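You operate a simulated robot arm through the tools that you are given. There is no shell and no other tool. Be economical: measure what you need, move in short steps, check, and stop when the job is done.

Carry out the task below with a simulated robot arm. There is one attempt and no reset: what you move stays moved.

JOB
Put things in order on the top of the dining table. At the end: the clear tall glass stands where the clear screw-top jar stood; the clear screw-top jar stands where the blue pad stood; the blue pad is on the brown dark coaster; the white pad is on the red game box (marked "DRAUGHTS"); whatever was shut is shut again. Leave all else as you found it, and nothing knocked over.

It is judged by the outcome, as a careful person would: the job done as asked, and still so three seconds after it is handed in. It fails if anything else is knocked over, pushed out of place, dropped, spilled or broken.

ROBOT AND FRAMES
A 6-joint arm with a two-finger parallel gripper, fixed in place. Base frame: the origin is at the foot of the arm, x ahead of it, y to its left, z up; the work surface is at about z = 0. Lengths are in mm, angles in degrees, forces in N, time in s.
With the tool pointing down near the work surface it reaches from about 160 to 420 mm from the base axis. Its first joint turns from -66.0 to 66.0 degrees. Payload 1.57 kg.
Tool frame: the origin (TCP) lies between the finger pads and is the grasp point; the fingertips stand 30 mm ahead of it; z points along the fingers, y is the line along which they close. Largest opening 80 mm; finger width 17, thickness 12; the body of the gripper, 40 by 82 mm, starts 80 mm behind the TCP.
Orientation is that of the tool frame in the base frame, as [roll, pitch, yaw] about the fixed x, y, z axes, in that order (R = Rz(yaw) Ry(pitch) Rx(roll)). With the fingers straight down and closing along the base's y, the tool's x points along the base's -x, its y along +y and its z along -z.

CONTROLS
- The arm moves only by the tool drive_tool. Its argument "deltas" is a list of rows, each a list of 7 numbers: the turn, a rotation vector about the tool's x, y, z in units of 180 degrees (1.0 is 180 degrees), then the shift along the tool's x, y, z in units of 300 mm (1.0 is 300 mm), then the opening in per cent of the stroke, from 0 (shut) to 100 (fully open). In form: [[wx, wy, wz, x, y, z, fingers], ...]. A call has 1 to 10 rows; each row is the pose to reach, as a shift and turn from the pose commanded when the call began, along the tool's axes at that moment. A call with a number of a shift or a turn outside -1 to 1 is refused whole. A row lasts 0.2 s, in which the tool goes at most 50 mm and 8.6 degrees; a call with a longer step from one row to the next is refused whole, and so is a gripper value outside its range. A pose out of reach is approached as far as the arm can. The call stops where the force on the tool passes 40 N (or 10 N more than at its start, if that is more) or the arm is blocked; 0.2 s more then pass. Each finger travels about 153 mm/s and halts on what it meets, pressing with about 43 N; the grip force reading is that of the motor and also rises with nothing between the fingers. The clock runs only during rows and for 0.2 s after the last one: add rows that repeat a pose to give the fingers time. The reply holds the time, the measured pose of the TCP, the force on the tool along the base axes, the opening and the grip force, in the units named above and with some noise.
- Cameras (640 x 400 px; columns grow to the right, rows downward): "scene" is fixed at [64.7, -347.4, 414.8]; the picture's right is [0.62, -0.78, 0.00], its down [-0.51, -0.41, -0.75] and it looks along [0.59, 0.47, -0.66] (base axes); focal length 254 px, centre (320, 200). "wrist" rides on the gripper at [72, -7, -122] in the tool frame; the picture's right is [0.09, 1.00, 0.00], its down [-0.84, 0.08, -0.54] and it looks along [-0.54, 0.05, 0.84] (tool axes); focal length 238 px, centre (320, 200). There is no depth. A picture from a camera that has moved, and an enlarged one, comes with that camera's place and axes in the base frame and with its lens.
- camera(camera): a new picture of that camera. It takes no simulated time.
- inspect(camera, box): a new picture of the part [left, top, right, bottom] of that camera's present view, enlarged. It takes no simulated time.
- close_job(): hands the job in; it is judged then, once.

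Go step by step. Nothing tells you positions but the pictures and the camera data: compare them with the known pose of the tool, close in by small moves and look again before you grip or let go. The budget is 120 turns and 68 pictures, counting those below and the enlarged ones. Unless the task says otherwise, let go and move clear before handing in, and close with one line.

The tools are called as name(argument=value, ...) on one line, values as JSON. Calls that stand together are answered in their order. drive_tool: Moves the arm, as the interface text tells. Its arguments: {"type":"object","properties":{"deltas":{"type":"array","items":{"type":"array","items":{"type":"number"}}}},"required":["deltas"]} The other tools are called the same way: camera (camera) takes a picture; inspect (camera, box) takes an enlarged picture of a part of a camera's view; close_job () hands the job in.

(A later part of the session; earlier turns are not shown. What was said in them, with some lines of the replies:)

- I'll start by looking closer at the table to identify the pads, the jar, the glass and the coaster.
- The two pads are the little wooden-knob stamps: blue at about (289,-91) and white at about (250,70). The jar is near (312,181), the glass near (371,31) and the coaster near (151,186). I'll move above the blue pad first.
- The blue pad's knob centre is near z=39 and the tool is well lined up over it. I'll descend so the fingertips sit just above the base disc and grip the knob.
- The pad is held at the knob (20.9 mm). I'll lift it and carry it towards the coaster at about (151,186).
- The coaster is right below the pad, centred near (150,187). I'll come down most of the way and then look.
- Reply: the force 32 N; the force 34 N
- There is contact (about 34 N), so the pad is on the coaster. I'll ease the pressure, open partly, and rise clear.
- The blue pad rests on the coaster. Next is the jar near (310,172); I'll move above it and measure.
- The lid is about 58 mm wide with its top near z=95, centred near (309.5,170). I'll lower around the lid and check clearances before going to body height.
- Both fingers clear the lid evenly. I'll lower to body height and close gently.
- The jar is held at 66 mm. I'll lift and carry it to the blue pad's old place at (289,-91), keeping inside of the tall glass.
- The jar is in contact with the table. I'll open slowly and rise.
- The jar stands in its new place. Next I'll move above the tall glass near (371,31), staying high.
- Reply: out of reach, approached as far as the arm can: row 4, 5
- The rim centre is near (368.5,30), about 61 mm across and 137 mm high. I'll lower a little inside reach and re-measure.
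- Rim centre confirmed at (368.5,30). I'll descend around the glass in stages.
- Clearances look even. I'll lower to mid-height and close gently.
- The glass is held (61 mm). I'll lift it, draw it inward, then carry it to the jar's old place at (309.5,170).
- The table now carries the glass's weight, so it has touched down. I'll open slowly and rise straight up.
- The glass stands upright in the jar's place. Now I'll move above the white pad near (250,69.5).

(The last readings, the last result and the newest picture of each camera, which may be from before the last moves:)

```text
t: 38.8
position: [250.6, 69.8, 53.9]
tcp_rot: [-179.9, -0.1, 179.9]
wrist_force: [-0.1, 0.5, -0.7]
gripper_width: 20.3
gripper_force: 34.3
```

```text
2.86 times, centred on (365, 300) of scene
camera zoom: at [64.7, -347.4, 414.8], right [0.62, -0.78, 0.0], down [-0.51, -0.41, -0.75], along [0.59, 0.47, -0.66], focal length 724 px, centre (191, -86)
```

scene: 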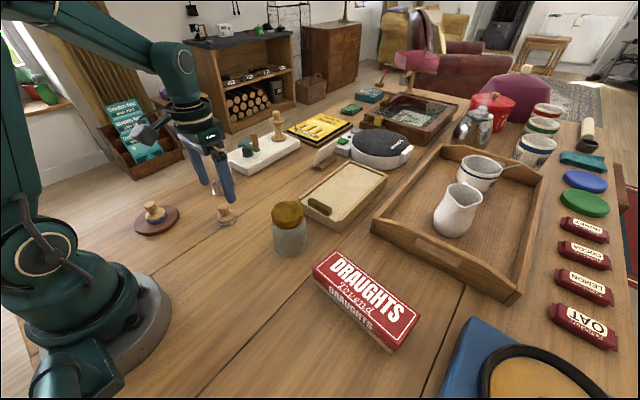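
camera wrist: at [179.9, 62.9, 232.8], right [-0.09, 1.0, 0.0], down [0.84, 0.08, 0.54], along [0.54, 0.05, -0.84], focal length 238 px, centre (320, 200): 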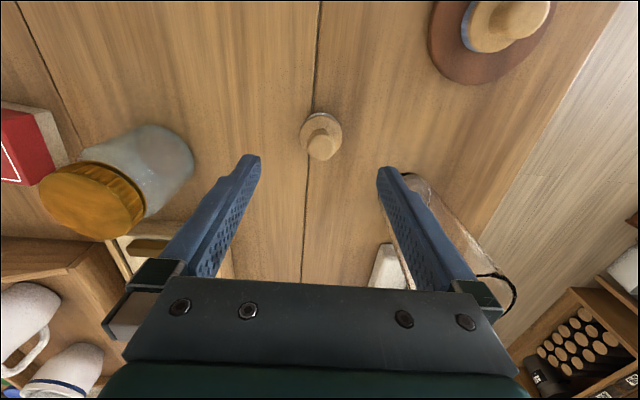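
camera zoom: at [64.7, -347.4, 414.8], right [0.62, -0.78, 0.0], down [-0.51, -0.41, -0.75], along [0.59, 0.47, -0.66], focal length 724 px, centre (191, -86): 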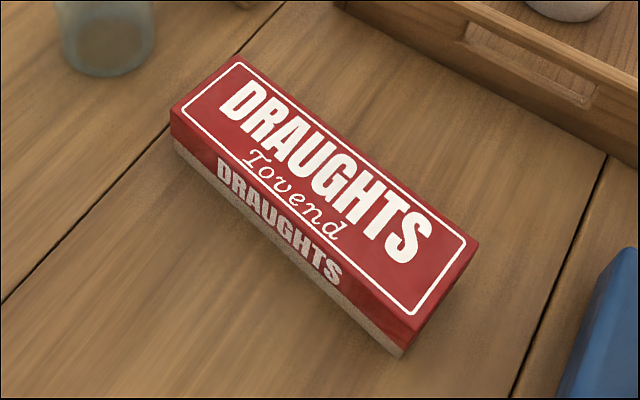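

The white pad is held (20.3 mm). The game box top is centred near (279,-266), about 28–30 mm high; I'll carry the pad there, passing inside the jar.

drive_tool(deltas=[[0, 0, 0, 0, 0, -0.15, 20], [0, 0, 0, 0, 0, -0.3, 20], [0, 0, 0, 0.03, -0.06, -0.37, 20], [0, 0, 0, 0.08, -0.2, -0.37, 20], [0, 0, 0, 0.083, -0.35, -0.37, 20], [0, 0, 0, 0.083, -0.5, -0.37, 20], [0, 0, 0, 0.083, -0.65, -0.37, 20], [0, 0, 0, 0.083, -0.78, -0.37, 20], [0, 0, 0, 0.083, -0.805, -0.37, 20]])

drive_tool(deltas=[[0, 0, 0, -0.02, -0.12, 0, 20], [0, 0, 0, -0.1, -0.22, 0.03, 20], [0, 0, 0, -0.176, -0.28, 0.1, 20], [0, 0, 0, -0.176, -0.28, 0.14, 20], [0, 0, 0, -0.176, -0.28, 0.14, 20]])

camera(camera="scene")

camera(camera="wrist")

```text
t: 40.8
position: [223.6, -171.6, 167.1]
tcp_rot: [-179.9, 0.1, 180.0]
wrist_force: [-0.6, -0.2, -0.8]
gripper_width: 20.8
gripper_force: 34.1
```

```text
t: 42.0
position: [280.8, -253.9, 121.7]
tcp_rot: [-179.9, 0.0, 180.0]
wrist_force: [-0.1, -0.4, -0.7]
gripper_width: 21.0
gripper_force: 34.1
```

```text
23 pictures are left
```

scene: 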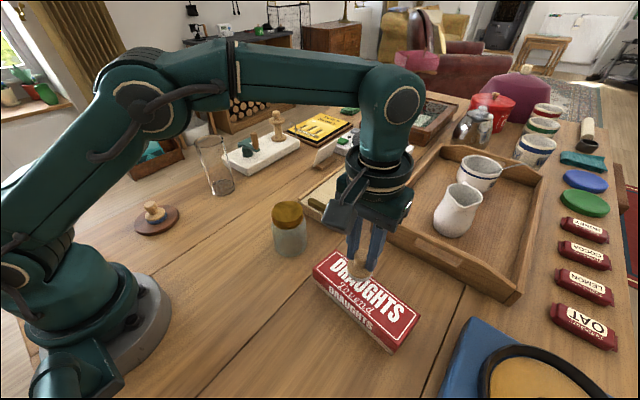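

```text
22 pictures are left
camera wrist: at [209.6, -261.0, 243.8], right [-0.09, 1.0, 0.0], down [0.84, 0.08, 0.54], along [0.54, 0.05, -0.84], focal length 238 px, centre (320, 200)
```

wrist: 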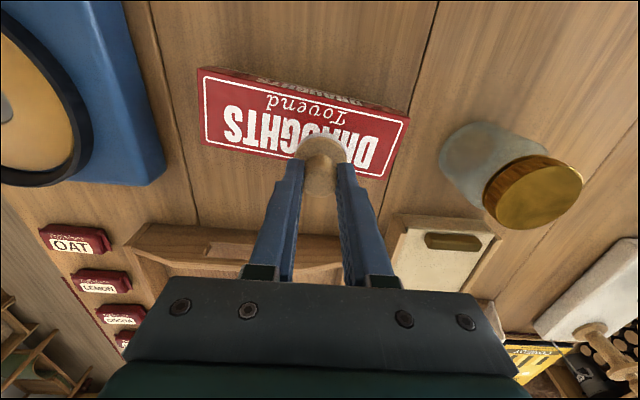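

drive_tool(deltas=[[0, 0, 0, 0, 0, 0.05, 20], [0, 0, 0, 0, 0, 0.1, 20], [0, 0, 0, 0, 0, 0.11, 20], [0, 0, 0, 0, 0, 0.11, 20]])

inspect(camera="scene", box=[290, 220, 440, 350])

```text
t: 42.8
position: [280.1, -255.3, 94.5]
tcp_rot: [-179.7, 0.4, 180.0]
wrist_force: [-1.0, 2.9, 6.2]
gripper_width: 20.7
gripper_force: 34.8
stopped in row 3: the force on the tool passed its limit (the readings are from after the stop); the commanded pose is now the measured one
```

```text
3.08 times, centred on (365, 285) of scene
camera zoom: at [64.7, -347.4, 414.8], right [0.62, -0.78, 0.0], down [-0.51, -0.41, -0.75], along [0.59, 0.47, -0.66], focal length 780 px, centre (182, -62)
```

zoom: 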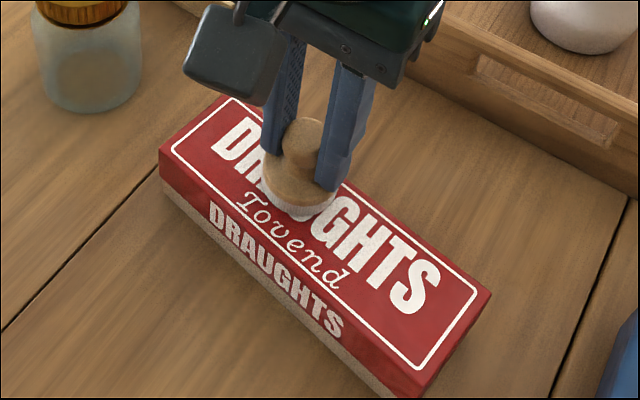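

The pad touched the box top (about 40 mm high), slightly towards the far edge. I'll lift a bit, shift inward about 8 mm and check again.

drive_tool(deltas=[[0, 0, 0, 0, 0, -0.025, 20], [0, 0, 0, 0.027, 0, -0.03, 20], [0, 0, 0, 0.027, 0, -0.015, 20], [0, 0, 0, 0.027, 0, -0.015, 20]])

inspect(camera="scene", box=[290, 220, 440, 350])

inspect(camera="wrist", box=[180, 40, 440, 240])

```text
t: 43.8
position: [273.0, -255.3, 99.4]
tcp_rot: [-179.7, 0.4, 179.9]
wrist_force: [0.3, 1.3, -0.6]
gripper_width: 20.9
gripper_force: 33.8
```

```text
3.08 times, centred on (365, 285) of scene
camera zoom: at [64.7, -347.4, 414.8], right [0.62, -0.78, 0.0], down [-0.51, -0.41, -0.75], along [0.59, 0.47, -0.66], focal length 780 px, centre (182, -62)
```

zoom: 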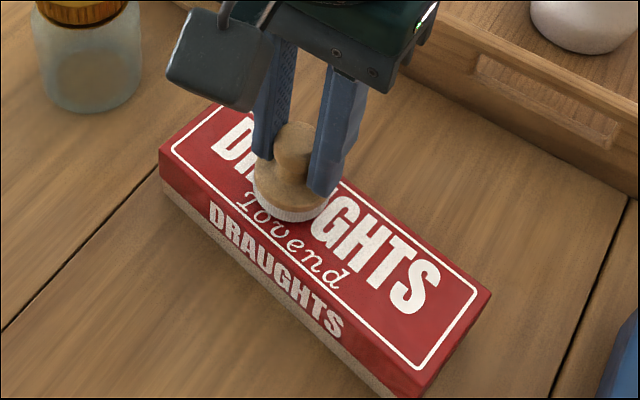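

```text
2.00 times, centred on (310, 140) of wrist
camera zoom: at [201.2, -260.6, 220.6], right [-0.09, 1.0, -0.01], down [0.83, 0.08, 0.55], along [0.55, 0.05, -0.84], focal length 477 px, centre (340, 320)
```

zoom: 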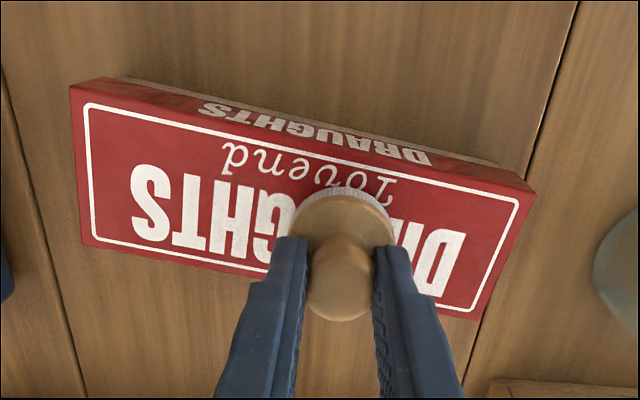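

Better centred; I'll shift 3 mm more inward and lower gently to contact.

drive_tool(deltas=[[0, 0, 0, 0.01, 0, 0, 20], [0, 0, 0, 0.01, 0, 0.01, 20], [0, 0, 0, 0.01, 0, 0.01, 20]])

drive_tool(deltas=[[0, 0, 0, 0, 0, 0.004, 20], [0, 0, 0, 0, 0, 0.004, 20]])

```text
t: 44.6
position: [269.9, -253.5, 96.6]
tcp_rot: [-179.7, 0.3, -179.9]
wrist_force: [-0.1, 0.0, -1.2]
gripper_width: 20.9
gripper_force: 33.5
```

```text
t: 45.2
position: [270.0, -254.1, 94.6]
tcp_rot: [-179.7, 0.4, -180.0]
wrist_force: [-0.8, 0.3, -1.0]
gripper_width: 20.6
gripper_force: 33.9
```

drive_tool(deltas=[[0, 0, 0, 0, 0, 0.003, 20], [0, 0, 0, 0, 0, 0.003, 20]])

```text
t: 45.8
position: [269.7, -254.3, 95.2]
tcp_rot: [-179.7, 0.5, -180.0]
wrist_force: [-0.3, 5.0, 16.4]
gripper_width: 20.8
gripper_force: 34.4
```

Contact at 16 N, so the pad sits on the box. I'll check the placement before letting go.

inspect(camera="scene", box=[290, 220, 440, 350])

inspect(camera="wrist", box=[180, 40, 440, 240])

```text
3.08 times, centred on (365, 285) of scene
camera zoom: at [64.7, -347.4, 414.8], right [0.62, -0.78, 0.0], down [-0.51, -0.41, -0.75], along [0.59, 0.47, -0.66], focal length 780 px, centre (182, -62)
```

zoom: 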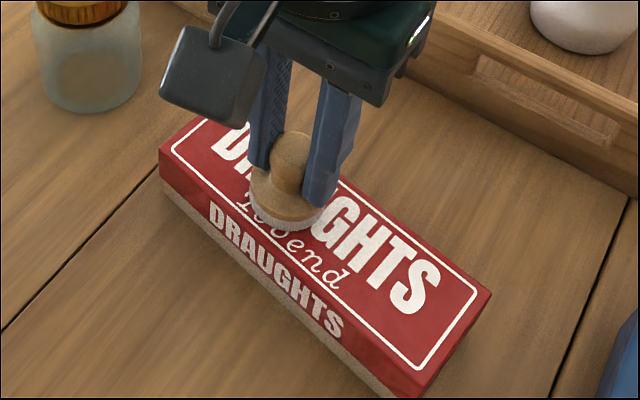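

```text
2.00 times, centred on (310, 140) of wrist
camera zoom: at [198.0, -260.3, 215.4], right [-0.09, 1.0, -0.01], down [0.83, 0.08, 0.55], along [0.55, 0.04, -0.84], focal length 477 px, centre (340, 320)
```

zoom: 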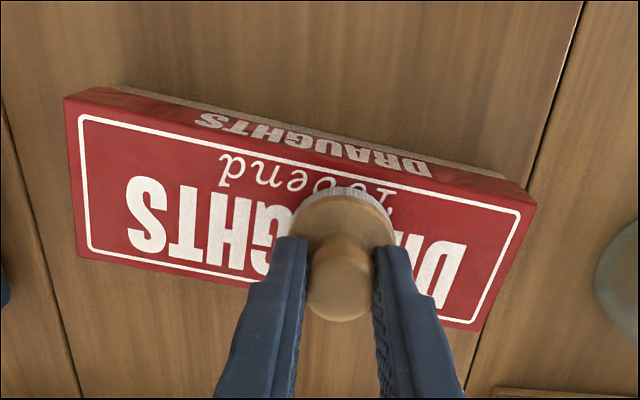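

Well centred on the box. I'll ease the pressure, open, and rise clear.

drive_tool(deltas=[[0, 0, 0, 0, 0, -0.002, 20], [0, 0, 0, 0, 0, -0.003, 20], [0, 0, 0, 0, 0, -0.003, 35], [0, 0, 0, 0, 0, -0.003, 60], [0, 0, 0, 0, 0, -0.003, 60], [0, 0, 0, 0, 0, -0.08, 60], [0, 0, 0, 0.05, 0, -0.2, 60], [0, 0, 0, 0.15, 0, -0.3, 60], [0, 0, 0, 0.2, 0.1, -0.35, 60], [0, 0, 0, 0.2, 0.1, -0.35, 60]])

camera(camera="scene")

camera(camera="wrist")

```text
t: 48.0
position: [204.6, -224.8, 198.4]
tcp_rot: [-179.7, 0.3, -180.0]
wrist_force: [-0.1, -0.5, -0.3]
gripper_width: 48.2
gripper_force: 0.0
```

```text
16 pictures are left
```

scene: 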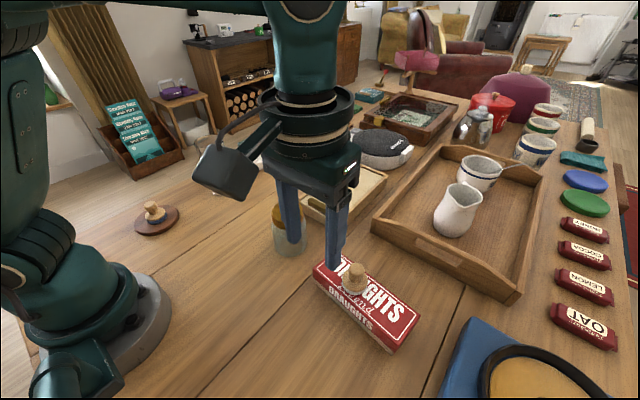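

```text
15 pictures are left
camera wrist: at [134.3, -230.2, 319.1], right [-0.09, 1.0, -0.01], down [0.83, 0.08, 0.55], along [0.55, 0.05, -0.84], focal length 238 px, centre (320, 200)
```

wrist: 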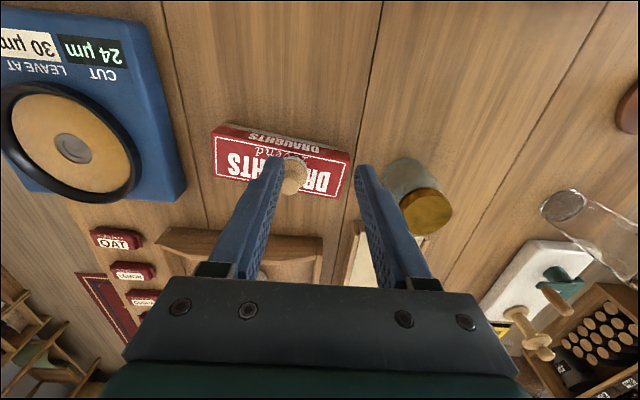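

The blue pad is on the coaster and the white pad on the game box. The jar and glass stand upright in their new places, nothing was opened or otherwise disturbed, and the arm is clear.

close_job()

```text
The job is handed in.
```

The job is done and handed in: the glass stands where the jar was, the jar where the blue pad was, the blue pad is on the dark coaster, and the white pad is on the DRAUGHTS box. The jar's lid stayed on, and I saw nothing else moved or knocked over.
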